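You operate a simulated robot arm through the tools that you are given. There is no shell and no other tool. Be economical: measure what you need, move in short steps, check, and stop when the job is done.

Carry out the task below with a simulated two-armed robot. There is one attempt and no reset: what you move stays moved.

TASK
Hold the yellow tray on the top pallet steady with one hand, lift the black cap out of it with the other and set it down on the top pallet.

The check looks at the end state, three seconds after you hand in, the way a careful person would. Anything else that was tipped, shoved, dropped, spilled or broken makes it a failure. Lids that push on must go on centred and level and be pressed home; caps that screw on are set level and turned clockwise until they are tight.

THE ROBOT
Two 7-joint arms with two-finger parallel grippers on one trunk, on a base that drives. Base frame: it is fixed to the floor where the robot stands at the start and does not move with it; the origin is under the middle of the robot, x ahead of it, y to its left, z up; the surface under the hand at the start is at about z = 0.56. Lengths are in m, angles in degrees, forces in N, time in s.
The left shoulder is at the start at [0.08, 0.131, 0.947], the right one opposite. With the tool pointing down near the work surface each hand reaches from about 0.26 to 0.82 m from the robot's upright axis, wherever it stands, measured 20 degrees to its own side. Places, roughly: top pallet [0.5, 0, 0.6]. Payload 1.57 kg a hand.
The TCP of each hand is the grasp point between the finger pads, 0.03 m short of the fingertips. In the tool frame z runs along the fingers and y along their closing line. Largest opening 0.11 m; finger width 0.024, thickness 0.012; the body of the gripper, 0.048 by 0.112 m, starts 0.078 m behind the TCP.
Orientation is that of the tool frame in the base frame, as a unit quaternion [w, x, y, z]. With the fingers straight down and closing along the base's y, the tool's x points along the base's -x, its y along +y and its z along -z.

THE INTERFACE
- The arms move only by the tool arm_command. It takes "left_plan", "right_plan" or both (then of equal length, played together; a hand with none holds still); each is a list of rows, each an object (a shift or turn left out is 0, a gripper value left out holds the last) with "dr": the turn, a rotation vector about the tool's x, y, z in units of 60 degrees (1.0 is 60 degrees), a list of three; "linear": the shift along the tool's x, y, z in units of 150 mm (1.0 is 150 mm), a list of three; "claw": the closure in counts, from 0 (fully open) to 255 (shut). In form: [{"dr": [wx, wy, wz], "linear": [tx, ty, tz], "claw": claw}, ...]. A call has 1 to 20 rows; each row is the pose to reach, as a shift and turn from the pose commanded when the call began, along the tool's axes at that moment. A call with a number of a shift or a turn outside -1 to 1 is refused whole. Rows are played at 5 a second. More than 0.05 m and 8.6 degrees between two rows, or a gripper value outside its range, and nothing of the call is played. Where a pose cannot be reached the arm comes as near as it can. A force on the tool above 40 N (or 10 N above the force at the start of the call, whichever is more), or a blocked arm, ends the call early, and 0.2 s more pass. The fingers move at their own pace (about 0.108 m/s each) and stop on an object; they squeeze with about 24 N. The grip force told is the motor's: it shows also when the fingers shut on nothing. Time passes only in rows, and 0.2 s behind the last, so rows that repeat a pose let the fingers close. The reply holds the time, the measured pose of the TCP, the force on the tool along the base axes, the opening and the grip force, in the units named above and with some noise, with the torque about the TCP (base axes, N m) and any sound that the robot's microphone picked up, and new pictures: "show" is both (left out), scene, wrist or none (wrist: the cameras of the hands that moved).
- Cameras (640 x 400 px; columns grow to the right, rows downward): "scene" is now at [-0.0689, 0.0118, 1.3902]; the picture's right is [0.19, -0.98, 0.00], its down [-0.80, -0.15, -0.58] and it looks along [0.57, 0.11, -0.82] (base axes); focal length 265 px, centre (320, 200). "left" rides on the left gripper at [0.07, -0.016, -0.141] in its tool frame; the picture's right is [0.23, 0.97, 0.00], its down [-0.86, 0.20, -0.48] and it looks along [-0.47, 0.11, 0.88] (tool axes); focal length 222 px, centre (320, 200). "right" rides on the right gripper at [0.07, 0.016, -0.141] in its tool frame; the picture's right is [-0.23, 0.97, 0.00], its down [-0.86, -0.20, -0.48] and it looks along [-0.47, -0.11, 0.88] (tool axes); focal length 222 px, centre (320, 200). There is no depth. A picture from a camera that has moved, and an enlarged one, comes with that camera's place and axes in the base frame and with its lens.
- roll_base(legs): drives the robot by 1 to 6 legs, each [ahead, left, turn to the left] in m, m and degrees, along the robot's own axes; the way and the turn of a leg run together, so that a leg with both is an arc; at most 1.5 m and 180 degrees a leg. The arms and the cameras ride along, it lands a little off, and it stops where it bumps. It gives what a move gives, and a new picture of the scene camera.
- aim_head(pan, tilt): turns the head with the scene camera to pan (to the left, within 109 degrees either way) and tilt (down, from -29 to 69), counted from straight ahead of the robot. It gives what a move gives, and a new picture of the scene camera.
- close_up(camera, box): a new picture of the part [left, top, right, bottom] of that camera's present view, enlarged. It takes no simulated time.
- finish_job(): hands the job in; it is judged then, once.

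Go step by step. Nothing tells you exact positions but the pictures and the camera data: compare them with the known pose of the tool, close in by small moves and look again before you grip or let go. The budget is 120 turns and 260 pictures, counting those below and the enlarged ones. Unless the task says otherwise, let go and move clear before handing in, and close with one line.

The tools are called after "Request:" as name(argument=value, ...) on one line, values as JSON. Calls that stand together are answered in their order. arm_command: Moves the arms, as the interface text tells. Its arguments: {"type":"object","properties":{"left_plan":{"type":"array","items":{"type":"object","properties":{"dr":{"type":"array","items":{"type":"number"}},"linear":{"type":"array","items":{"type":"number"}},"claw":{"type":"number"}}}},"right_plan":{"type":"array","items":{"type":"object","properties":{"dr":{"type":"array","items":{"type":"number"}},"linear":{"type":"array","items":{"type":"number"}},"claw":{"type":"number"}}}},"show":{"type":"string","enum":["both","scene","wrist","none"]}},"required":[]} The other tools are called the same way: roll_base (legs) drives the base; aim_head (pan, tilt) turns the head that bears the scene camera; close_up (camera, box) takes an enlarged picture of a part of a camera's view; finish_job () hands the job in.

At the start:

```text
t: 0.0
left_tcp_pos: [0.4889, 0.4057, 0.7944]
left_tool_rot: [0.0, 0.0, 1.0, 0.0]
left_contact_force: [-0.3, -0.1, 0.0]
left_moment: [-0.03, 0.0, -0.01]
left_width: 0.11
left_gripper_force: 0.1
right_tcp_pos: [0.5061, -0.0728, 0.8764]
right_tool_rot: [0.0, 0.001, 1.0, 0.0]
right_contact_force: [0.1, -0.2, -0.1]
right_moment: [0.03, -0.03, 0.0]
right_width: 0.1101
right_gripper_force: 0.1
robot x, y, heading: [0.0002, 0.0019, -0.1]
head pan, tilt: [10.8, 54.7]
```

scene: 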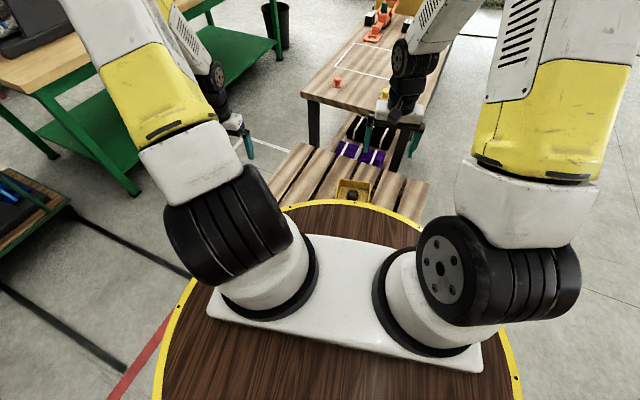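
right: 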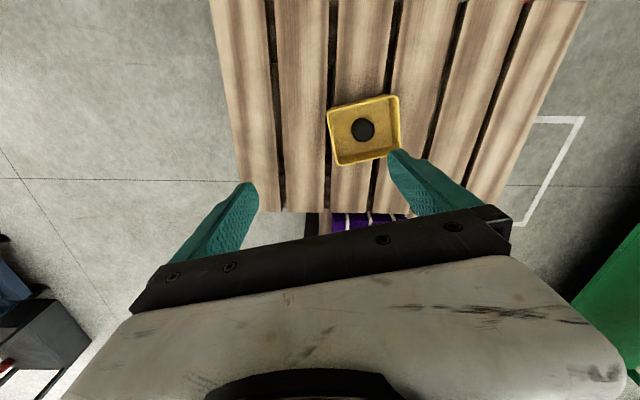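
left: 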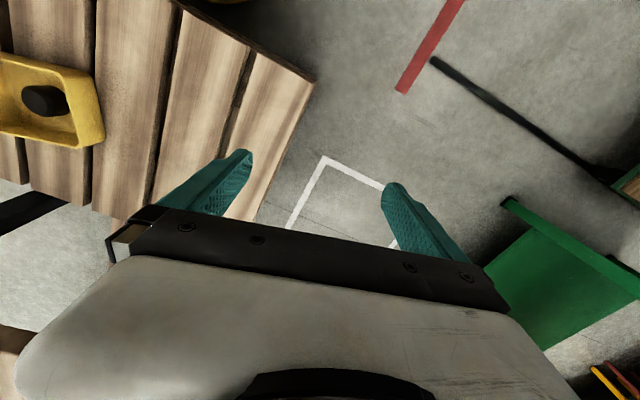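

The yellow tray with the black cap is near (0.535, 0.0, 0.58). I'll look closer before moving.

Request:
close_up(camera="right", box=[300, 70, 428, 180])

Request:
close_up(camera="left", box=[0, 20, 160, 180])

Request:
close_up(camera="scene", box=[270, 110, 450, 230])

```text
3.64 times, centred on (364, 125) of right
camera zoom: at [0.4365, -0.0562, 1.0176], right [0.23, 0.97, 0.0], down [0.86, -0.2, 0.48], along [0.47, -0.11, -0.88], focal length 808 px, centre (160, 473)
```

zoom: 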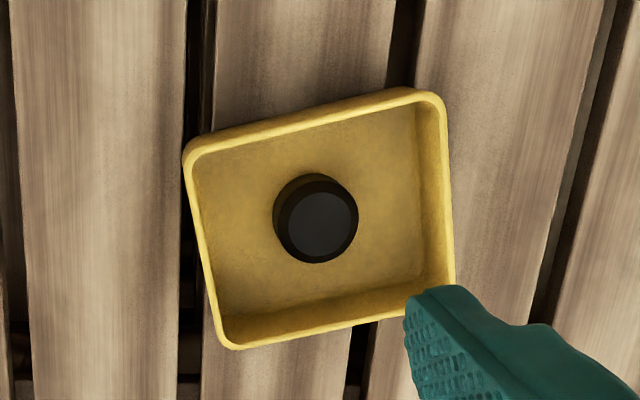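

```text
2.50 times, centred on (80, 100) of left
camera zoom: at [0.4201, 0.3898, 0.937], right [-0.23, 0.97, 0.0], down [0.86, 0.2, 0.48], along [0.47, 0.11, -0.88], focal length 555 px, centre (920, 450)
```

zoom: 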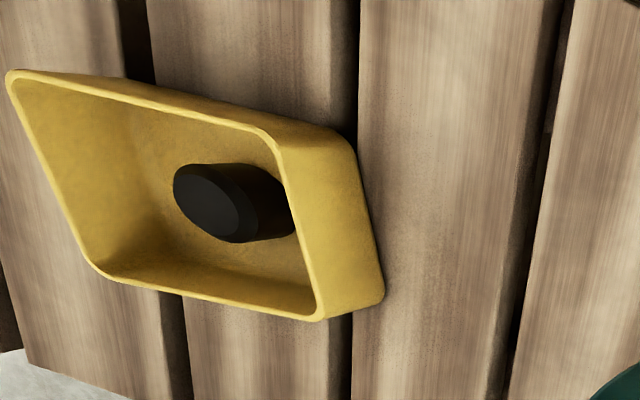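

```text
3.33 times, centred on (360, 170) of scene
camera zoom: at [-0.0689, 0.0118, 1.3902], right [0.19, -0.98, 0.0], down [-0.8, -0.15, -0.58], along [0.57, 0.11, -0.82], focal length 884 px, centre (187, 300)
```

zoom: 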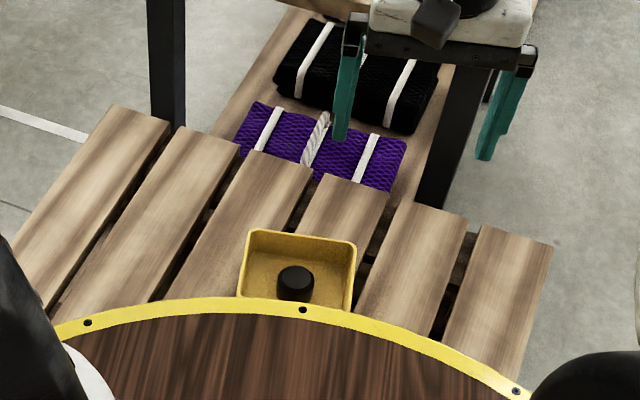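

Triangulating puts the tray rim at z≈0.605, x 0.489–0.594, y −0.055–0.062, and the cap top at (0.540, 0.0035, 0.591). The plan is for the left hand, tilted to its own side, to pinch the near wall, while the right hand, yawed 45°, takes the cap. First I turn the hands while they are high.

Request:
arm_command(left_plan=[{"dr": [0, 0, 0.125]}, {"dr": [0, 0, 0.25]}, {"dr": [0, 0, 0.375]}, {"dr": [0, 0, 0.5]}, {"dr": [0, 0, 0.625]}, {"dr": [0, 0, 0.75]}, {"dr": [0, 0, 0.875]}, {"dr": [0, 0, 1.0]}], right_plan=[{"dr": [0, 0, 0.125], "linear": [0, -0.1, 0]}, {"dr": [0, 0, 0.25], "linear": [0, -0.25, 0]}, {"dr": [0, 0, 0.375], "linear": [0, -0.4, 0]}, {"dr": [0, 0, 0.5], "linear": [0, -0.5, 0]}, {"dr": [0, 0, 0.625], "linear": [0, -0.6, 0]}, {"dr": [0, 0, 0.75], "linear": [0, -0.7, 0]}, {"dr": [0, 0, 0.75], "linear": [0, -0.7, 0]}, {"dr": [0, 0, 0.75], "linear": [0, -0.7, 0]}], show="none")

```text
t: 1.8
left_tcp_pos: [0.4897, 0.4062, 0.794]
left_tool_rot: [0.0, 0.502, 0.865, -0.001]
left_contact_force: [0.2, -0.9, -0.8]
left_moment: [0.0, 0.02, 0.03]
left_width: 0.1099
left_gripper_force: 0.1
right_tcp_pos: [0.5064, -0.1787, 0.8786]
right_tool_rot: [0.0, 0.383, 0.924, 0.0]
right_contact_force: [-0.4, 1.1, -0.5]
right_moment: [0.02, -0.01, -0.01]
right_width: 0.1102
right_gripper_force: 0.0
robot x, y, heading: [-0.0009, -0.0021, 0.1]
head pan, tilt: [10.8, 54.7]
```

Both turns went through. Now I finish the left yaw.

Request:
arm_command(left_plan=[{"dr": [0, 0, 0.125]}, {"dr": [0, 0, 0.25]}, {"dr": [0, 0, 0.375]}, {"dr": [0, 0, 0.5], "claw": 150}], show="none")

Request:
arm_command(left_plan=[{"dr": [0, -0.125, 0]}, {"dr": [0, -0.25, 0]}, {"dr": [0, -0.375, 0]}, {"dr": [0, -0.5, 0]}, {"dr": [0, -0.625, 0]}, {"dr": [0, -0.75, 0]}])

```text
t: 2.8
left_tcp_pos: [0.4903, 0.4059, 0.795]
left_tool_rot: [0.001, 0.707, 0.707, 0.0]
left_contact_force: [0.7, 0.1, -0.4]
left_moment: [-0.01, -0.01, 0.03]
left_width: 0.0453
left_gripper_force: 0.0
right_tcp_pos: [0.5066, -0.1784, 0.8787]
right_tool_rot: [-0.001, 0.383, 0.924, 0.0]
right_contact_force: [-0.4, 0.3, 0.1]
right_moment: [-0.02, -0.02, 0.0]
right_width: 0.11
right_gripper_force: 0.0
robot x, y, heading: [0.0031, -0.0047, 0.1]
head pan, tilt: [10.8, 54.7]
```

```text
t: 4.2
left_tcp_pos: [0.4888, 0.4066, 0.7931]
left_tool_rot: [0.271, 0.653, 0.653, -0.271]
left_contact_force: [0.3, 0.0, -0.4]
left_moment: [0.02, 0.01, 0.0]
left_width: 0.0455
left_gripper_force: 0.1
right_tcp_pos: [0.5061, -0.1774, 0.878]
right_tool_rot: [0.0, 0.382, 0.924, 0.0]
right_contact_force: [0.1, -1.0, 0.7]
right_moment: [0.01, 0.03, 0.0]
right_width: 0.11
right_gripper_force: 0.1
robot x, y, heading: [0.0005, -0.0001, -0.1]
head pan, tilt: [10.8, 54.7]
camera scene: at [-0.0689, 0.0116, 1.3902], right [0.19, -0.98, 0.0], down [-0.8, -0.15, -0.58], along [0.57, 0.11, -0.82], focal length 265 px, centre (320, 200)
camera left: at [0.473, 0.5555, 0.8454], right [0.97, 0.16, -0.16], down [0.2, -0.26, 0.94], along [0.11, -0.95, -0.29], focal length 222 px, centre (320, 200)
```

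scene: 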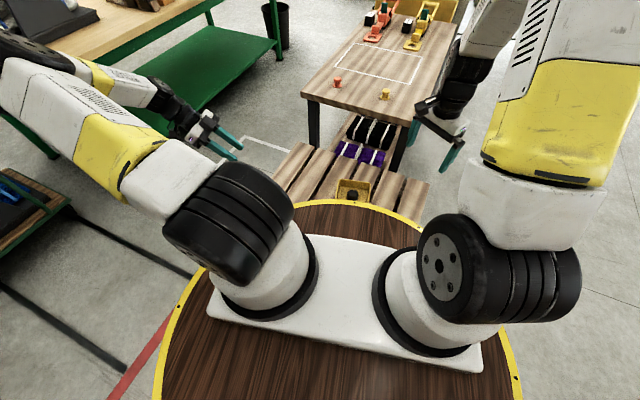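
left: 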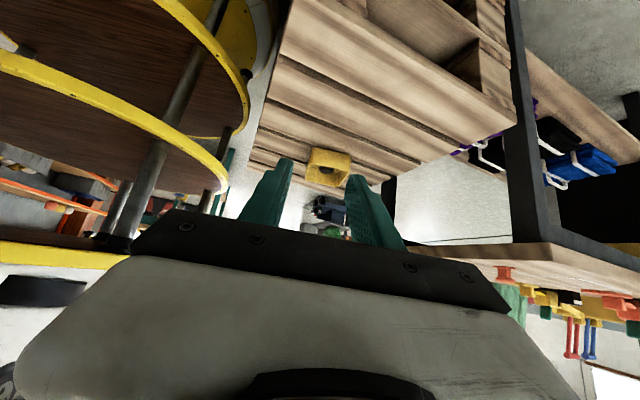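

The left hand reaches the tilted pose well. I approach to about 10 cm behind the near wall.

Request:
arm_command(left_plan=[{"linear": [-0.15, 0, 0.17]}, {"linear": [-0.3, 0, 0.34]}, {"linear": [-0.45, 0, 0.5]}, {"linear": [-0.6, 0, 0.67]}, {"linear": [-0.75, 0, 0.84]}, {"linear": [-0.88, 0.01, 1.0]}], show="none")

Request:
arm_command(left_plan=[{"linear": [0, 0, 0.2]}, {"linear": [0, 0, 0.4]}, {"linear": [0, 0, 0.6]}, {"linear": [0, 0, 0.8]}, {"linear": [0, 0, 0.9]}])

```text
t: 5.6
left_tcp_pos: [0.4915, 0.2057, 0.7839]
left_tool_rot: [0.271, 0.653, 0.654, -0.27]
left_contact_force: [-0.7, -0.6, 0.3]
left_moment: [-0.01, -0.01, 0.02]
left_width: 0.0453
left_gripper_force: 0.1
right_tcp_pos: [0.5059, -0.1772, 0.8789]
right_tool_rot: [0.0, 0.383, 0.924, 0.0]
right_contact_force: [-0.6, 0.3, 0.7]
right_moment: [-0.02, -0.02, 0.05]
right_width: 0.1102
right_gripper_force: 0.1
robot x, y, heading: [0.0018, 0.0032, 0.0]
head pan, tilt: [10.8, 54.7]
```

```text
t: 6.8
left_tcp_pos: [0.4914, 0.1131, 0.687]
left_tool_rot: [0.271, 0.653, 0.653, -0.271]
left_contact_force: [-0.4, -0.3, -0.1]
left_moment: [-0.03, -0.04, 0.0]
left_width: 0.0453
left_gripper_force: 0.0
right_tcp_pos: [0.506, -0.1772, 0.8771]
right_tool_rot: [0.001, 0.382, 0.924, 0.0]
right_contact_force: [0.6, -0.3, 0.6]
right_moment: [0.05, -0.02, 0.0]
right_width: 0.1098
right_gripper_force: 0.0
robot x, y, heading: [-0.0008, -0.0007, -0.4]
head pan, tilt: [10.8, 54.7]
camera scene: at [-0.069, 0.0118, 1.3902], right [0.19, -0.98, 0.0], down [-0.8, -0.15, -0.58], along [0.57, 0.11, -0.82], focal length 265 px, centre (320, 200)
camera left: at [0.4749, 0.2613, 0.7387], right [0.97, 0.16, -0.16], down [0.2, -0.27, 0.94], along [0.11, -0.95, -0.29], focal length 222 px, centre (320, 200)
```

scene: 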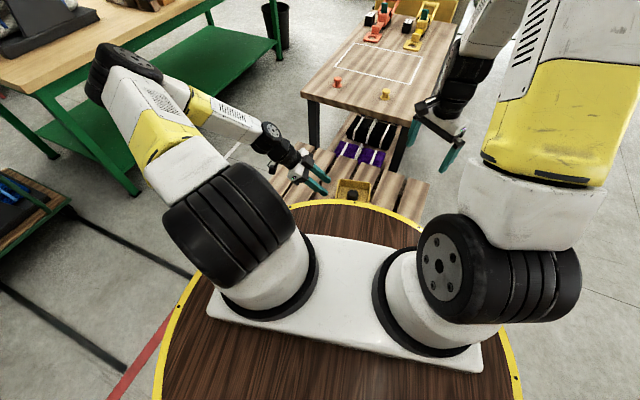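
left: 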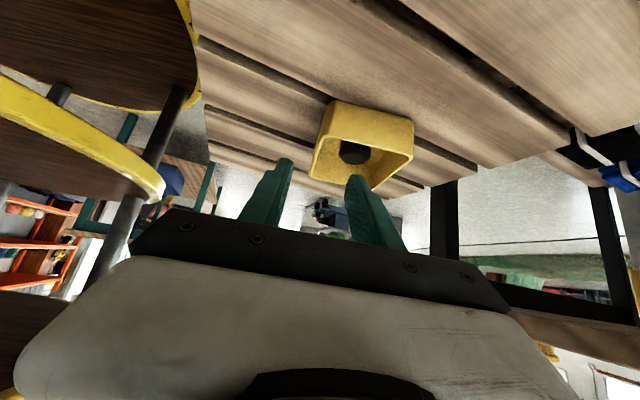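

Next I check the fingers against the wall with the left camera, and see what the right camera shows.

Request:
close_up(camera="left", box=[220, 80, 440, 260])

Request:
close_up(camera="right", box=[0, 0, 640, 400])

```text
2.22 times, centred on (330, 170) of left
camera zoom: at [0.4749, 0.2613, 0.7387], right [0.97, 0.16, -0.16], down [0.2, -0.27, 0.94], along [0.11, -0.95, -0.29], focal length 494 px, centre (298, 267)
```

zoom: 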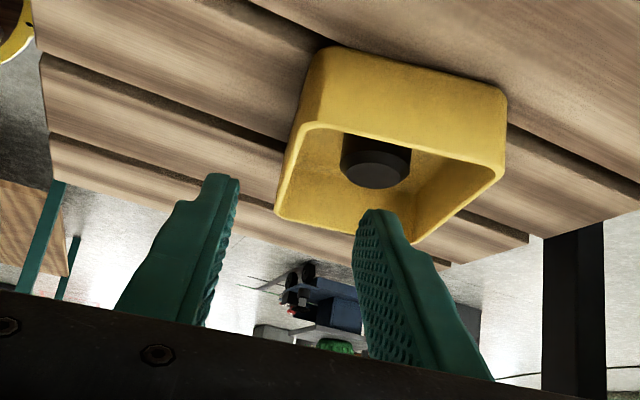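

```text
1.00 times, centred on (320, 200) of right (not enlarged: the box is as wide or as high as the picture)
camera zoom: at [0.468, -0.117, 1.0196], right [0.85, 0.53, 0.0], down [0.46, -0.75, 0.48], along [0.25, -0.41, -0.88], focal length 222 px, centre (320, 200)
```

zoom: 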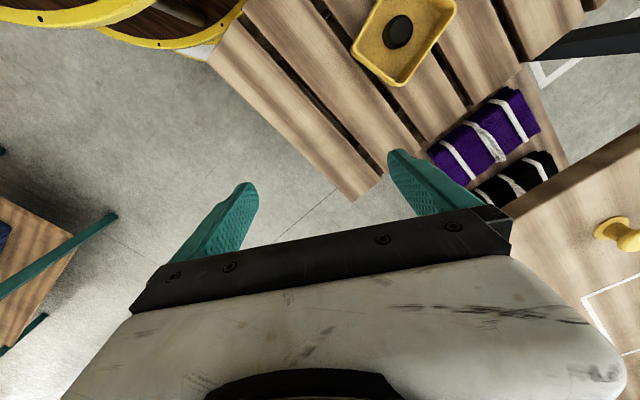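

The near wall is at x≈0.496 at the grip spot. I narrow the left fingers and go to 3 cm short of the grasp.

Request:
arm_command(left_plan=[{"linear": [0, 0.03, 0.15], "claw": 185}, {"linear": [0, 0.03, 0.3]}, {"linear": [0, 0.03, 0.45]}, {"linear": [0, 0.03, 0.51]}])

Request:
close_up(camera="left", box=[220, 80, 440, 260])

Request:
close_up(camera="right", box=[310, 0, 510, 110])

```text
t: 7.8
left_tcp_pos: [0.4946, 0.0569, 0.6307]
left_tool_rot: [0.27, 0.653, 0.653, -0.271]
left_contact_force: [0.3, 0.2, -0.9]
left_moment: [0.0, -0.02, -0.03]
left_width: 0.0302
left_gripper_force: 0.1
right_tcp_pos: [0.505, -0.1779, 0.8782]
right_tool_rot: [0.0, 0.382, 0.924, 0.0]
right_contact_force: [0.0, 0.3, 0.0]
right_moment: [0.01, -0.01, 0.0]
right_width: 0.1101
right_gripper_force: 0.1
robot x, y, heading: [0.0008, -0.0016, -0.1]
head pan, tilt: [10.8, 54.7]
camera scene: at [-0.0689, 0.0118, 1.3902], right [0.19, -0.98, 0.0], down [-0.8, -0.15, -0.58], along [0.57, 0.11, -0.82], focal length 265 px, centre (320, 200)
camera left: at [0.4789, 0.2059, 0.683], right [0.97, 0.16, -0.16], down [0.2, -0.27, 0.94], along [0.11, -0.95, -0.29], focal length 222 px, centre (320, 200)
```

scene: 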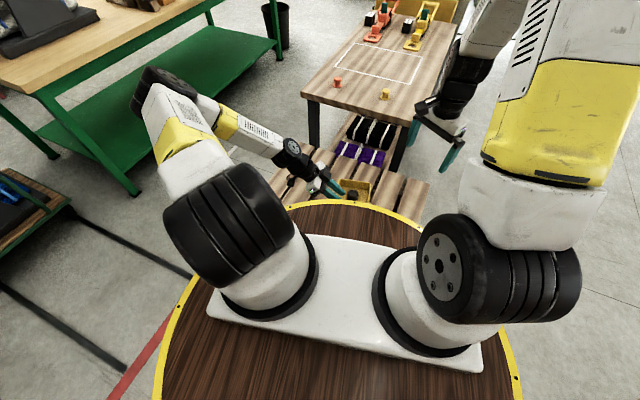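
left: 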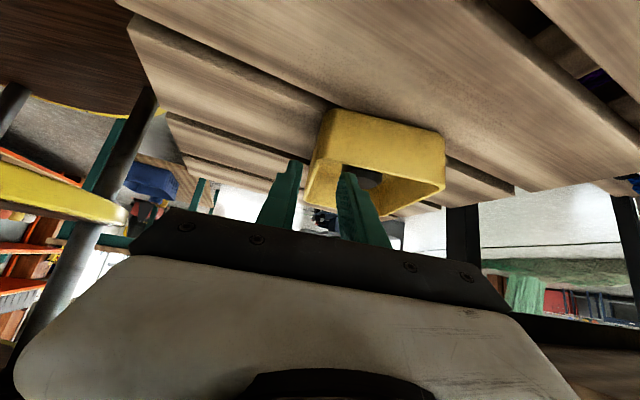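

```text
2.22 times, centred on (330, 170) of left
camera zoom: at [0.4789, 0.2059, 0.683], right [0.97, 0.16, -0.16], down [0.2, -0.27, 0.94], along [0.11, -0.95, -0.29], focal length 494 px, centre (298, 267)
```

zoom: 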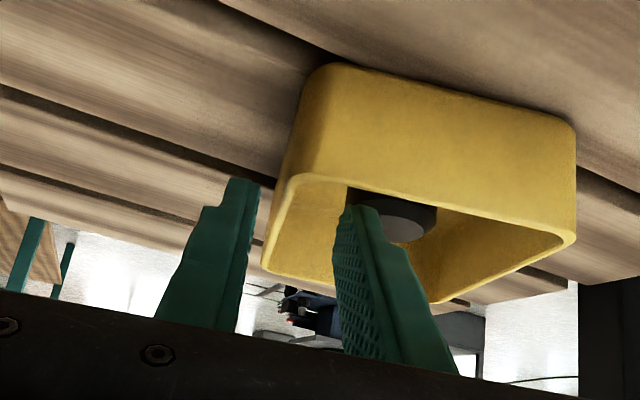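

```text
3.20 times, centred on (410, 55) of right
camera zoom: at [0.4681, -0.117, 1.0196], right [0.85, 0.53, 0.0], down [0.46, -0.75, 0.48], along [0.25, -0.41, -0.88], focal length 711 px, centre (32, 664)
```

zoom: 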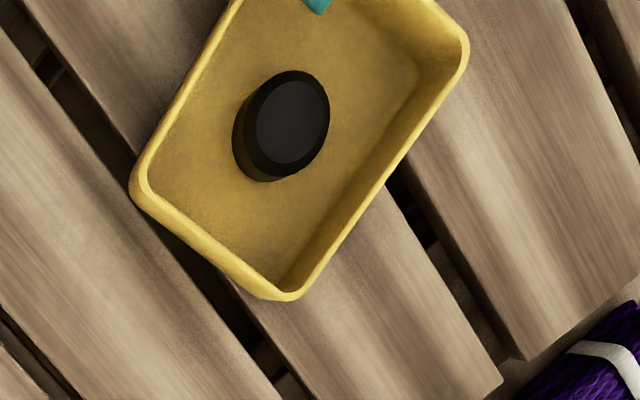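

The fingers straddle the near wall. I advance the last ~2.7 cm with a 2 mm shift toward the wall's centre.

Request:
arm_command(left_plan=[{"linear": [0, -0.013, 0.06]}, {"linear": [0, -0.013, 0.12]}, {"linear": [0, -0.013, 0.178]}, {"linear": [0, -0.013, 0.178]}], show="none")

Request:
close_up(camera="left", box=[220, 80, 440, 260])

Request:
close_up(camera="right", box=[310, 0, 510, 110])

Request:
close_up(camera="scene", box=[310, 160, 400, 220])

```text
t: 8.8
left_tcp_pos: [0.4949, 0.0387, 0.6118]
left_tool_rot: [0.271, 0.653, 0.653, -0.271]
left_contact_force: [1.0, 0.3, 0.0]
left_moment: [0.0, -0.02, -0.03]
left_width: 0.0301
left_gripper_force: 0.1
right_tcp_pos: [0.5059, -0.1757, 0.8777]
right_tool_rot: [0.0, 0.383, 0.924, -0.001]
right_contact_force: [0.4, 0.3, -0.5]
right_moment: [-0.04, 0.0, 0.02]
right_width: 0.1104
right_gripper_force: 0.0
robot x, y, heading: [-0.0001, 0.0, 0.1]
head pan, tilt: [10.8, 54.7]
```

```text
2.22 times, centred on (330, 170) of left
camera zoom: at [0.4777, 0.1878, 0.6635], right [0.97, 0.16, -0.16], down [0.2, -0.27, 0.94], along [0.11, -0.95, -0.29], focal length 494 px, centre (298, 267)
```

zoom: 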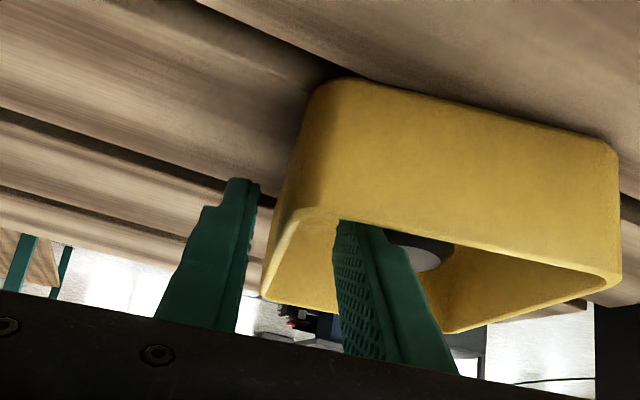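

```text
3.20 times, centred on (410, 55) of right
camera zoom: at [0.4681, -0.1171, 1.0196], right [0.85, 0.53, 0.0], down [0.46, -0.75, 0.48], along [0.25, -0.41, -0.88], focal length 711 px, centre (32, 664)
```

zoom: 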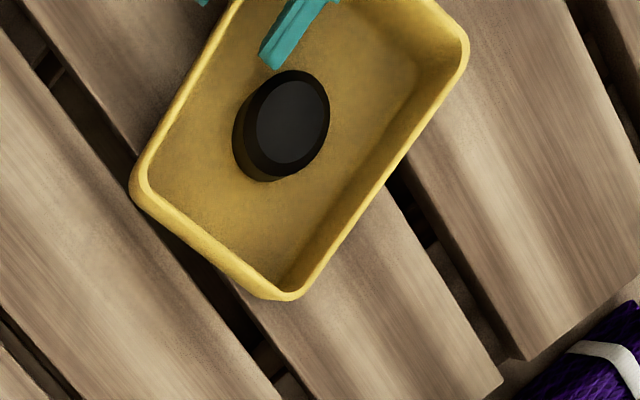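

```text
6.67 times, centred on (355, 190) of scene
camera zoom: at [-0.0689, 0.0118, 1.3902], right [0.19, -0.98, 0.0], down [-0.8, -0.15, -0.58], along [0.57, 0.11, -0.82], focal length 1767 px, centre (87, 267)
```

zoom: 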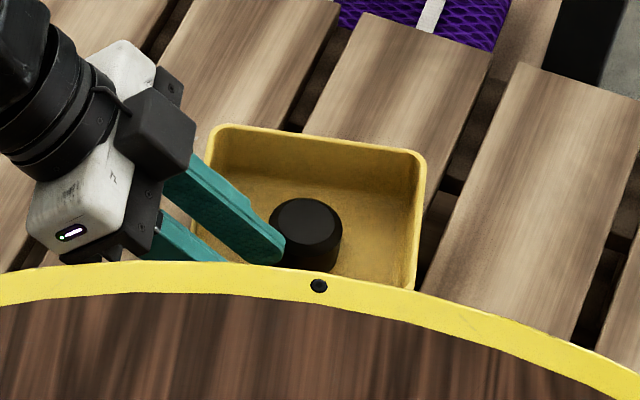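

The wall lies somewhat nearer the outer finger. I shift 4 mm toward the robot, close partway and check.

Request:
arm_command(left_plan=[{"linear": [0, -0.027, 0]}, {"linear": [0, -0.027, 0], "claw": 213}, {"linear": [0, -0.027, 0]}], show="none")

Request:
close_up(camera="left", box=[255, 120, 375, 220])

Request:
close_up(camera="right", box=[340, 0, 470, 80])

```text
t: 9.6
left_tcp_pos: [0.4894, 0.0396, 0.612]
left_tool_rot: [0.271, 0.653, 0.654, -0.269]
left_contact_force: [-0.1, 0.1, 0.3]
left_moment: [0.03, -0.02, -0.02]
left_width: 0.0183
left_gripper_force: 0.0
right_tcp_pos: [0.5066, -0.1774, 0.8785]
right_tool_rot: [0.0, 0.383, 0.924, 0.0]
right_contact_force: [0.2, 0.6, -0.1]
right_moment: [-0.01, -0.03, -0.03]
right_width: 0.1101
right_gripper_force: 0.1
robot x, y, heading: [-0.002, 0.0003, 0.1]
head pan, tilt: [10.8, 54.7]
```

```text
4.00 times, centred on (315, 170) of left
camera zoom: at [0.4736, 0.1882, 0.6641], right [0.97, 0.16, -0.16], down [0.2, -0.27, 0.94], along [0.11, -0.95, -0.29], focal length 888 px, centre (340, 320)
```

zoom: 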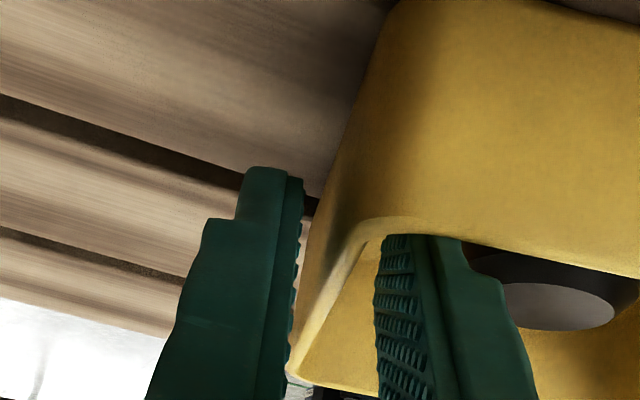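

```text
4.92 times, centred on (405, 40) of right
camera zoom: at [0.4681, -0.1172, 1.0196], right [0.85, 0.53, 0.0], down [0.46, -0.75, 0.48], along [0.25, -0.41, -0.88], focal length 1094 px, centre (-98, 988)
```

zoom: 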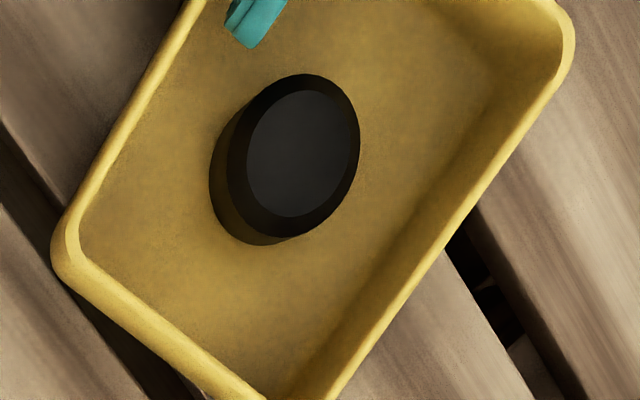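

Still closer to the outer finger; I shift another 3.5 mm and close further to ~11 mm.

Request:
arm_command(left_plan=[{"linear": [0, -0.023, 0]}, {"linear": [0, -0.023, 0], "claw": 229}, {"linear": [0, -0.023, 0]}], show="none")

Request:
close_up(camera="left", box=[255, 120, 375, 220])

Request:
close_up(camera="scene", box=[310, 160, 400, 220])

```text
t: 10.4
left_tcp_pos: [0.4863, 0.0383, 0.612]
left_tool_rot: [0.27, 0.653, 0.653, -0.27]
left_contact_force: [0.7, 0.5, -0.7]
left_moment: [-0.01, 0.04, 0.0]
left_width: 0.0112
left_gripper_force: 0.0
right_tcp_pos: [0.506, -0.178, 0.8779]
right_tool_rot: [0.0, 0.382, 0.924, 0.0]
right_contact_force: [0.0, 0.1, -0.9]
right_moment: [0.01, -0.02, -0.01]
right_width: 0.1101
right_gripper_force: 0.2
robot x, y, heading: [0.0008, -0.0001, -0.1]
head pan, tilt: [10.8, 54.7]
```

```text
4.00 times, centred on (315, 170) of left
camera zoom: at [0.4706, 0.1878, 0.6644], right [0.97, 0.16, -0.16], down [0.2, -0.27, 0.94], along [0.11, -0.95, -0.29], focal length 888 px, centre (340, 320)
```

zoom: 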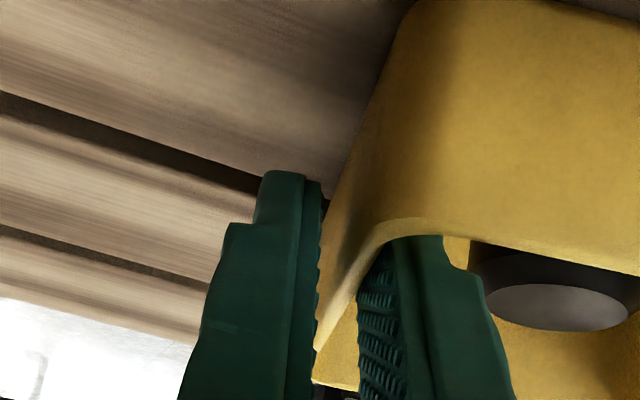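

```text
6.67 times, centred on (355, 190) of scene
camera zoom: at [-0.0688, 0.0118, 1.3902], right [0.19, -0.98, 0.0], down [-0.8, -0.15, -0.58], along [0.57, 0.11, -0.82], focal length 1767 px, centre (87, 267)
```

zoom: 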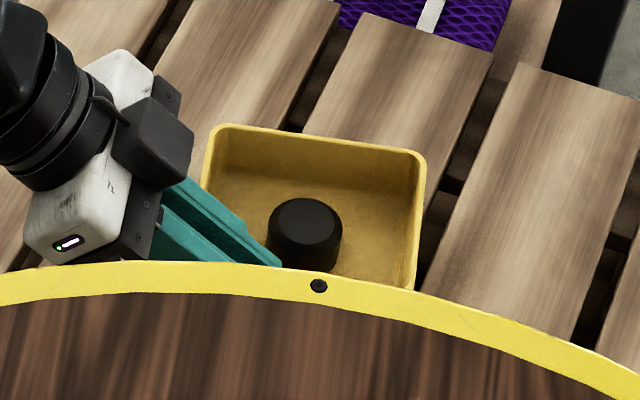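

The tray has not moved and the wall is between the pads. Now I close fully.

Request:
arm_command(left_plan=[{"claw": 240}, {"claw": 255}, {"claw": 255}, {"claw": 255}], show="none")

Request:
close_up(camera="left", box=[255, 120, 375, 220])

Request:
close_up(camera="scene", box=[310, 160, 400, 220])

Request:
close_up(camera="right", box=[310, 0, 510, 110])

```text
t: 11.4
left_tcp_pos: [0.4867, 0.0383, 0.6127]
left_tool_rot: [0.27, 0.653, 0.653, -0.271]
left_contact_force: [0.9, 1.1, 3.2]
left_moment: [-0.01, -0.04, 0.12]
left_width: 0.0039
left_gripper_force: 23.9
right_tcp_pos: [0.5057, -0.1787, 0.877]
right_tool_rot: [0.0, 0.383, 0.924, 0.0]
right_contact_force: [0.0, 0.3, 0.4]
right_moment: [0.01, 0.01, 0.01]
right_width: 0.1103
right_gripper_force: 0.1
robot x, y, heading: [-0.0043, -0.0025, -0.2]
head pan, tilt: [10.8, 54.7]
```

```text
4.00 times, centred on (315, 170) of left
camera zoom: at [0.4706, 0.1878, 0.6644], right [0.97, 0.16, -0.16], down [0.2, -0.27, 0.94], along [0.11, -0.95, -0.29], focal length 888 px, centre (340, 320)
```

zoom: 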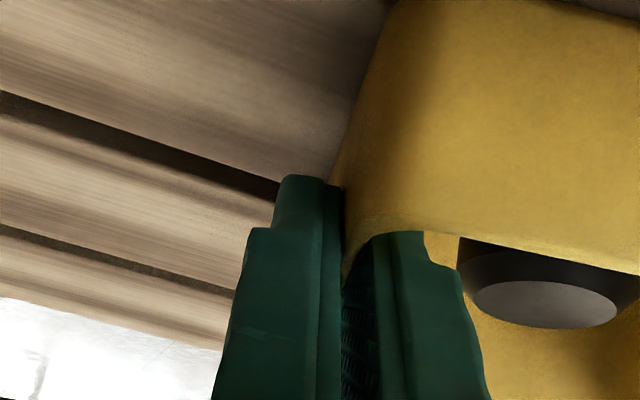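

```text
6.67 times, centred on (355, 190) of scene
camera zoom: at [-0.0689, 0.0118, 1.3902], right [0.19, -0.98, 0.0], down [-0.8, -0.15, -0.58], along [0.57, 0.11, -0.82], focal length 1767 px, centre (87, 267)
```

zoom: 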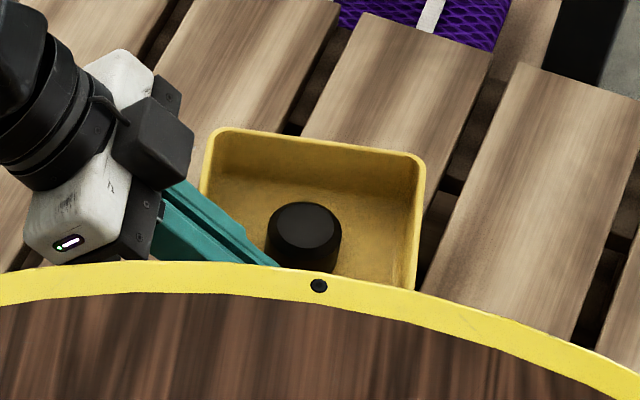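

```text
3.20 times, centred on (410, 55) of right
camera zoom: at [0.4681, -0.1171, 1.0196], right [0.85, 0.53, 0.0], down [0.46, -0.75, 0.48], along [0.25, -0.41, -0.88], focal length 711 px, centre (32, 664)
```

zoom: 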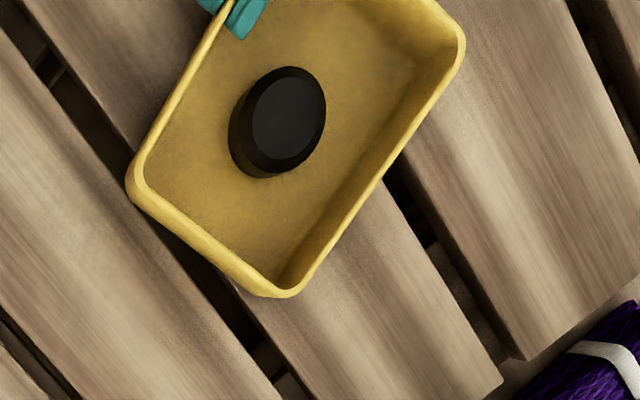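

The tray is held (grip 24 N), having shifted only ~2 mm. The cap is near (0.538, 0.004). I bring the right hand above it, still high.

Request:
arm_command(right_plan=[{"linear": [0.118, 0.167, 0.09], "claw": 116}, {"linear": [0.236, 0.333, 0.18]}, {"linear": [0.354, 0.5, 0.27]}, {"linear": [0.472, 0.667, 0.36]}, {"linear": [0.59, 0.833, 0.45]}, {"linear": [0.707, 1.0, 0.52]}, {"linear": [0.707, 1.0, 0.52]}])

```text
t: 13.0
left_tcp_pos: [0.4859, 0.039, 0.6131]
left_tool_rot: [0.27, 0.654, 0.653, -0.271]
left_contact_force: [-0.1, 0.5, 3.9]
left_moment: [0.09, -0.03, 0.08]
left_width: 0.0036
left_gripper_force: 24.4
right_tcp_pos: [0.5363, 0.0068, 0.8]
right_tool_rot: [0.001, 0.383, 0.924, 0.0]
right_contact_force: [-1.0, -0.7, 0.0]
right_moment: [-0.01, -0.02, 0.0]
right_width: 0.06
right_gripper_force: 0.1
robot x, y, heading: [0.0015, 0.0034, 0.1]
head pan, tilt: [10.8, 54.7]
camera scene: at [-0.0689, 0.0118, 1.3902], right [0.19, -0.98, 0.0], down [-0.8, -0.15, -0.58], along [0.57, 0.11, -0.82], focal length 265 px, centre (320, 200)
camera right: at [0.4994, 0.0672, 0.9409], right [0.85, 0.53, 0.0], down [0.46, -0.75, 0.48], along [0.25, -0.41, -0.88], focal length 222 px, centre (320, 200)
```

scene: 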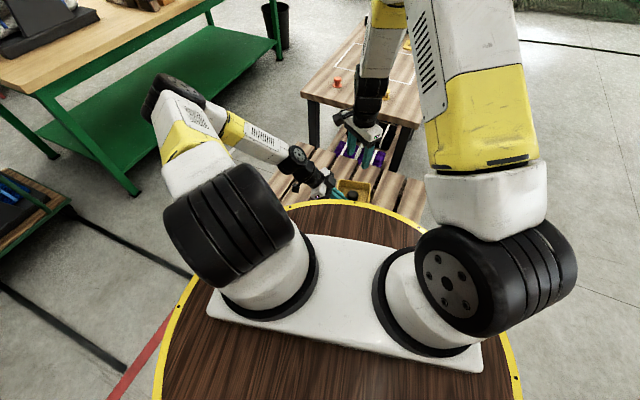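
right: 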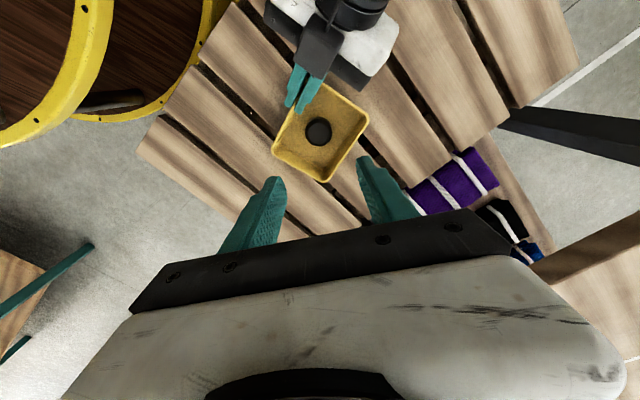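

The cap lies within ~4 mm under the tool axis. I descend to z≈0.68 and re-measure.

Request:
arm_command(right_plan=[{"linear": [0.01, -0.01, 0.2]}, {"linear": [0.02, -0.02, 0.4]}, {"linear": [0.02, -0.02, 0.6]}, {"linear": [0.02, -0.02, 0.8]}, {"linear": [0.02, -0.02, 0.8]}], show="wrist")

Request:
close_up(camera="right", box=[230, 70, 420, 230])

Request:
close_up(camera="scene", box=[280, 100, 430, 220])

Request:
close_up(camera="left", box=[220, 60, 460, 260])

```text
t: 14.2
left_tcp_pos: [0.4855, 0.0386, 0.6117]
left_tool_rot: [0.271, 0.653, 0.653, -0.271]
left_contact_force: [-0.3, 0.5, 3.4]
left_moment: [-0.04, -0.03, 0.03]
left_width: 0.0041
left_gripper_force: 23.7
right_tcp_pos: [0.5339, 0.0016, 0.68]
right_tool_rot: [0.001, 0.383, 0.924, 0.0]
right_contact_force: [-0.8, -0.3, -0.4]
right_moment: [0.0, 0.01, 0.0]
right_width: 0.0599
right_gripper_force: 0.1
robot x, y, heading: [0.0026, -0.0013, -0.2]
head pan, tilt: [10.8, 54.7]
camera right: at [0.4955, 0.063, 0.8209], right [0.85, 0.53, 0.0], down [0.46, -0.75, 0.48], along [0.25, -0.41, -0.88], focal length 222 px, centre (320, 200)
```

right: 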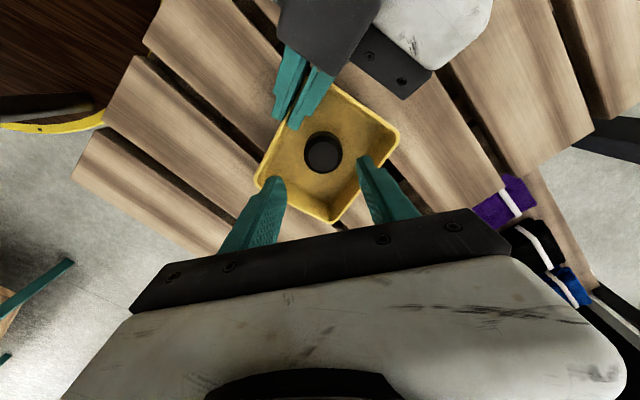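

```text
2.50 times, centred on (325, 150) of right
camera zoom: at [0.4955, 0.063, 0.8209], right [0.85, 0.53, 0.0], down [0.46, -0.75, 0.48], along [0.25, -0.41, -0.88], focal length 555 px, centre (308, 325)
```

zoom: 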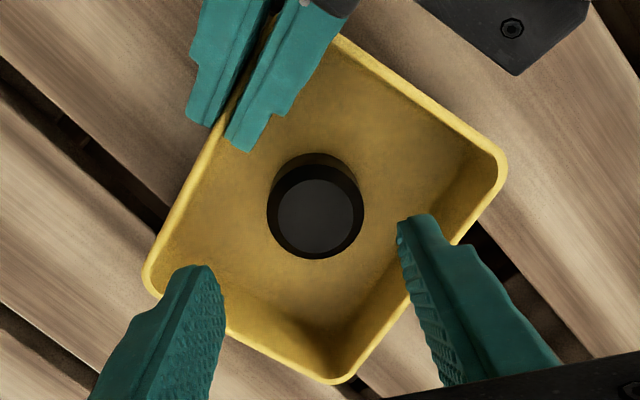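

```text
3.33 times, centred on (355, 160) of scene
camera zoom: at [-0.0689, 0.0118, 1.3902], right [0.19, -0.98, 0.0], down [-0.8, -0.15, -0.58], along [0.57, 0.11, -0.82], focal length 884 px, centre (203, 333)
```

zoom: 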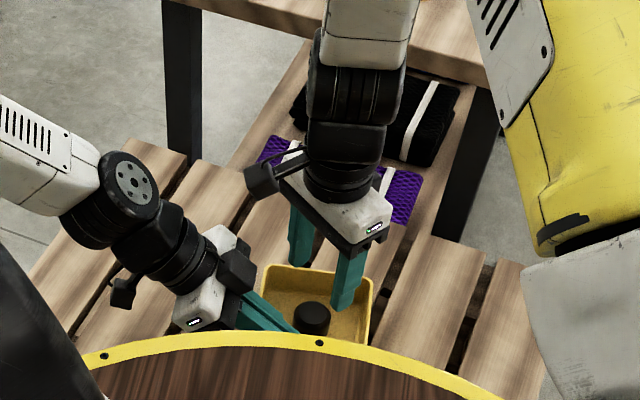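

```text
2.00 times, centred on (340, 160) of left
camera zoom: at [0.4705, 0.1877, 0.6644], right [0.97, 0.16, -0.16], down [0.2, -0.27, 0.94], along [0.11, -0.95, -0.29], focal length 444 px, centre (280, 280)
```

zoom: 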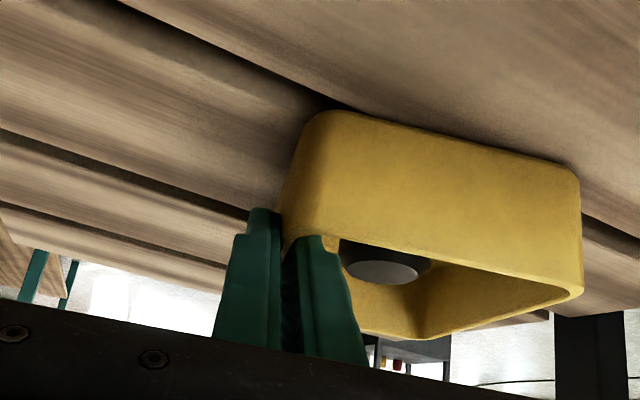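

The cap is within 2 mm of the tool axis. I correct and descend around it to TCP z≈0.604.

Request:
arm_command(right_plan=[{"linear": [-0.013, 0.011, 0.12]}, {"linear": [-0.013, 0.011, 0.24]}, {"linear": [-0.013, 0.011, 0.36]}, {"linear": [-0.013, 0.011, 0.44]}, {"linear": [-0.013, 0.011, 0.507]}, {"linear": [-0.013, 0.011, 0.507]}], show="none")

Request:
close_up(camera="right", box=[230, 70, 420, 230])

Request:
close_up(camera="left", box=[220, 60, 460, 260])

```text
t: 15.6
left_tcp_pos: [0.4864, 0.0389, 0.6118]
left_tool_rot: [0.271, 0.653, 0.653, -0.271]
left_contact_force: [-0.4, -1.3, 4.0]
left_moment: [-0.1, 0.01, 0.0]
left_width: 0.0038
left_gripper_force: 23.7
right_tcp_pos: [0.5356, 0.0036, 0.6023]
right_tool_rot: [0.0, 0.383, 0.924, 0.001]
right_contact_force: [0.1, 0.2, 0.2]
right_moment: [-0.01, 0.03, 0.03]
right_width: 0.0599
right_gripper_force: 0.0
robot x, y, heading: [-0.0018, -0.0036, -0.2]
head pan, tilt: [10.8, 54.7]
```

```text
2.50 times, centred on (325, 150) of right
camera zoom: at [0.4974, 0.0644, 0.7438], right [0.85, 0.53, 0.0], down [0.46, -0.75, 0.48], along [0.25, -0.41, -0.88], focal length 555 px, centre (308, 325)
```

zoom: 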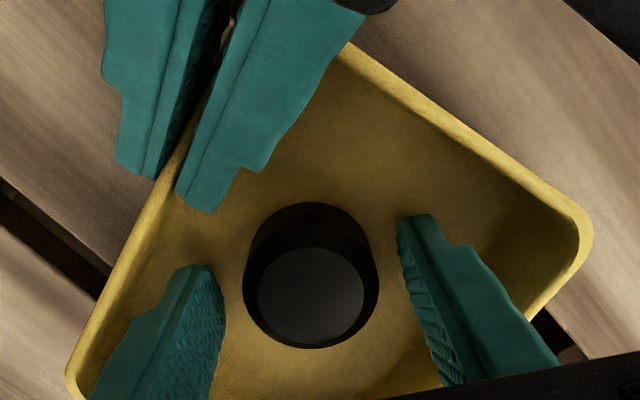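

```text
2.00 times, centred on (340, 160) of left
camera zoom: at [0.4705, 0.1877, 0.6644], right [0.97, 0.16, -0.16], down [0.2, -0.27, 0.94], along [0.11, -0.95, -0.29], focal length 444 px, centre (280, 280)
```

zoom: 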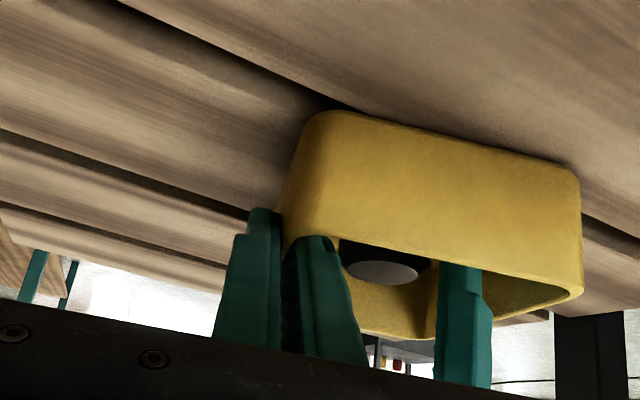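

The cap is centred between the pads. I close the right hand.

Request:
arm_command(right_plan=[{"claw": 150}, {"claw": 200}, {"claw": 255}, {"claw": 255}, {"claw": 255}], show="none")

Request:
close_up(camera="right", box=[230, 70, 420, 230])

```text
t: 16.8
left_tcp_pos: [0.4857, 0.0395, 0.6129]
left_tool_rot: [0.271, 0.653, 0.654, -0.27]
left_contact_force: [-1.5, -0.8, 3.9]
left_moment: [-0.09, 0.03, -0.01]
left_width: 0.0039
left_gripper_force: 23.5
right_tcp_pos: [0.5365, 0.0034, 0.6022]
right_tool_rot: [0.0, 0.382, 0.924, 0.001]
right_contact_force: [0.2, -0.7, -0.3]
right_moment: [-0.02, 0.0, 0.0]
right_width: 0.0407
right_gripper_force: 23.9
robot x, y, heading: [-0.0009, 0.0004, 0.1]
head pan, tilt: [10.8, 54.7]
```

```text
2.50 times, centred on (325, 150) of right
camera zoom: at [0.4975, 0.0644, 0.744], right [0.85, 0.53, 0.0], down [0.46, -0.75, 0.48], along [0.25, -0.41, -0.88], focal length 555 px, centre (308, 325)
```

zoom: 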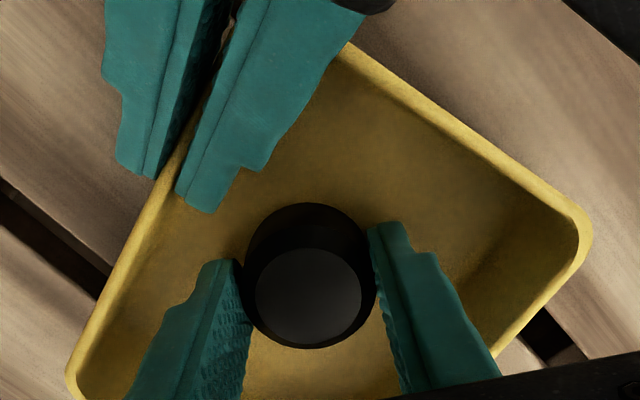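

The cap is gripped at 40.7 mm. I lift it slowly, straight up.

Request:
arm_command(right_plan=[{"linear": [0, 0, -0.04]}, {"linear": [0, 0, -0.1]}, {"linear": [0, 0, -0.18]}, {"linear": [0, 0, -0.3]}, {"linear": [0, 0, -0.45]}, {"linear": [0, 0, -0.6]}], show="wrist")

Request:
close_up(camera="left", box=[220, 60, 460, 260])

```text
t: 18.2
left_tcp_pos: [0.4871, 0.0389, 0.6123]
left_tool_rot: [0.271, 0.653, 0.653, -0.27]
left_contact_force: [-1.6, -0.3, 4.2]
left_moment: [0.02, 0.01, 0.01]
left_width: 0.004
left_gripper_force: 23.7
right_tcp_pos: [0.5352, 0.0047, 0.6943]
right_tool_rot: [0.0, 0.382, 0.924, 0.0]
right_contact_force: [-0.1, 0.3, -0.5]
right_moment: [-0.02, -0.02, 0.0]
right_width: 0.0411
right_gripper_force: 24.1
robot x, y, heading: [-0.0012, 0.003, 0.2]
head pan, tilt: [10.8, 54.7]
camera right: at [0.4968, 0.0649, 0.8353], right [0.85, 0.53, 0.0], down [0.46, -0.75, 0.48], along [0.25, -0.41, -0.88], focal length 222 px, centre (320, 200)
```

right: 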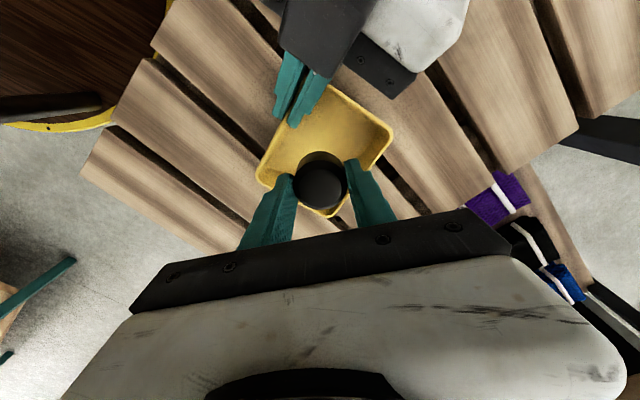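

```text
2.00 times, centred on (340, 160) of left
camera zoom: at [0.4705, 0.1878, 0.6644], right [0.97, 0.16, -0.16], down [0.2, -0.27, 0.94], along [0.11, -0.95, -0.29], focal length 444 px, centre (280, 280)
```

zoom: 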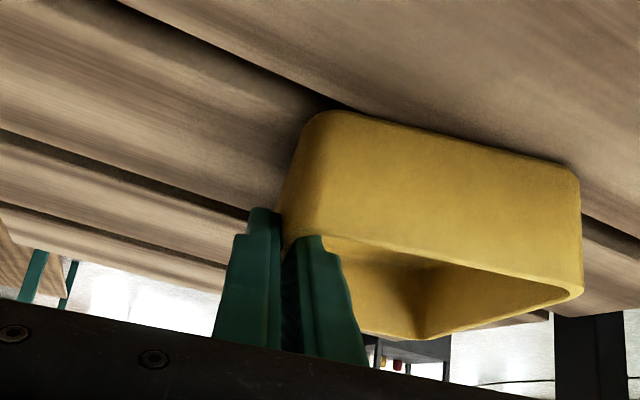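

The cap is out and the tray did not stir. I carry the cap to above the free board at about (0.535, −0.108).

Request:
arm_command(right_plan=[{"linear": [-0.08, -0.08, 0]}, {"linear": [-0.2, -0.2, 0]}, {"linear": [-0.32, -0.32, 0]}, {"linear": [-0.44, -0.44, 0]}, {"linear": [-0.531, -0.531, 0]}, {"linear": [-0.531, -0.531, 0.2]}, {"linear": [-0.531, -0.531, 0.3]}, {"linear": [-0.531, -0.531, 0.3]}], show="both")

Request:
close_up(camera="scene", box=[280, 100, 430, 220])

Request:
close_up(camera="right", box=[220, 60, 420, 240])

```text
t: 20.0
left_tcp_pos: [0.4867, 0.0383, 0.6127]
left_tool_rot: [0.271, 0.653, 0.654, -0.27]
left_contact_force: [-1.1, 1.3, 3.9]
left_moment: [-0.03, 0.0, 0.01]
left_width: 0.0041
left_gripper_force: 24.6
right_tcp_pos: [0.5373, -0.1087, 0.648]
right_tool_rot: [0.0, 0.383, 0.924, 0.0]
right_contact_force: [-0.4, 0.3, 0.7]
right_moment: [0.03, 0.0, 0.01]
right_width: 0.0405
right_gripper_force: 23.7
robot x, y, heading: [-0.0012, -0.002, 0.1]
head pan, tilt: [10.8, 54.7]
camera scene: at [-0.069, 0.0119, 1.3902], right [0.19, -0.98, 0.0], down [-0.8, -0.15, -0.58], along [0.57, 0.11, -0.82], focal length 265 px, centre (320, 200)
camera right: at [0.4992, -0.0478, 0.7902], right [0.85, 0.53, 0.0], down [0.46, -0.75, 0.48], along [0.25, -0.41, -0.88], focal length 222 px, centre (320, 200)
```

scene: 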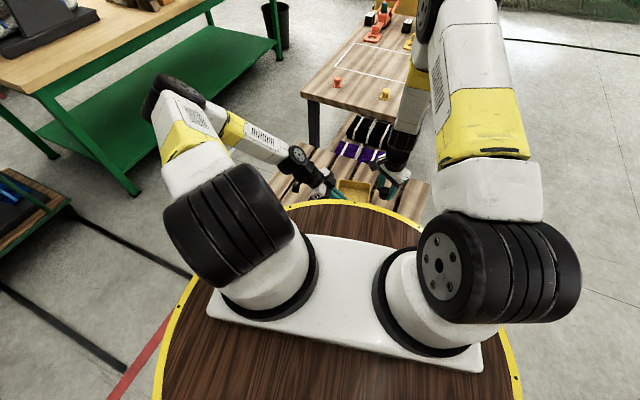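
right: 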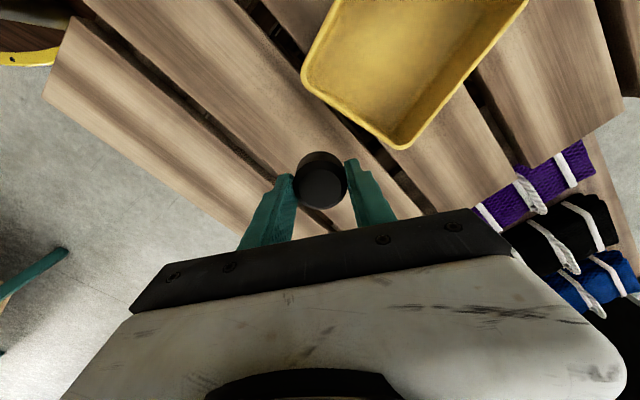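

```text
3.33 times, centred on (355, 160) of scene
camera zoom: at [-0.069, 0.0119, 1.3902], right [0.19, -0.98, 0.0], down [-0.8, -0.15, -0.58], along [0.57, 0.11, -0.82], focal length 884 px, centre (203, 333)
```

zoom: 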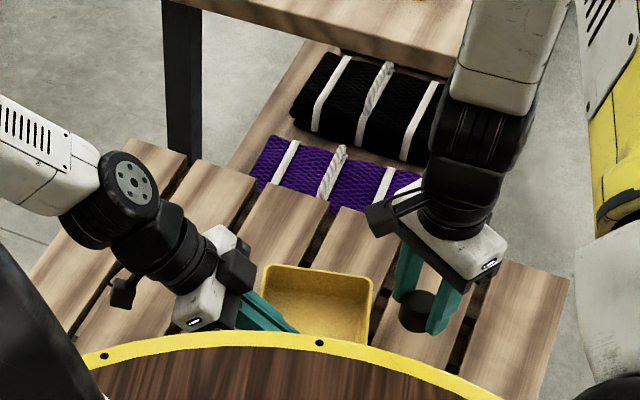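

```text
2.22 times, centred on (320, 150) of right
camera zoom: at [0.4992, -0.0478, 0.7902], right [0.85, 0.53, 0.0], down [0.46, -0.75, 0.48], along [0.25, -0.41, -0.88], focal length 494 px, centre (320, 311)
```

zoom: 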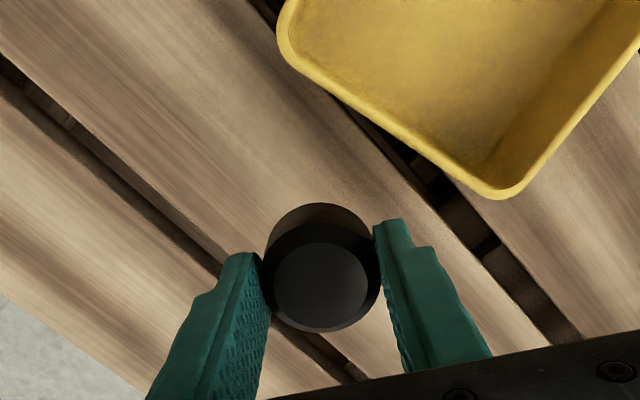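

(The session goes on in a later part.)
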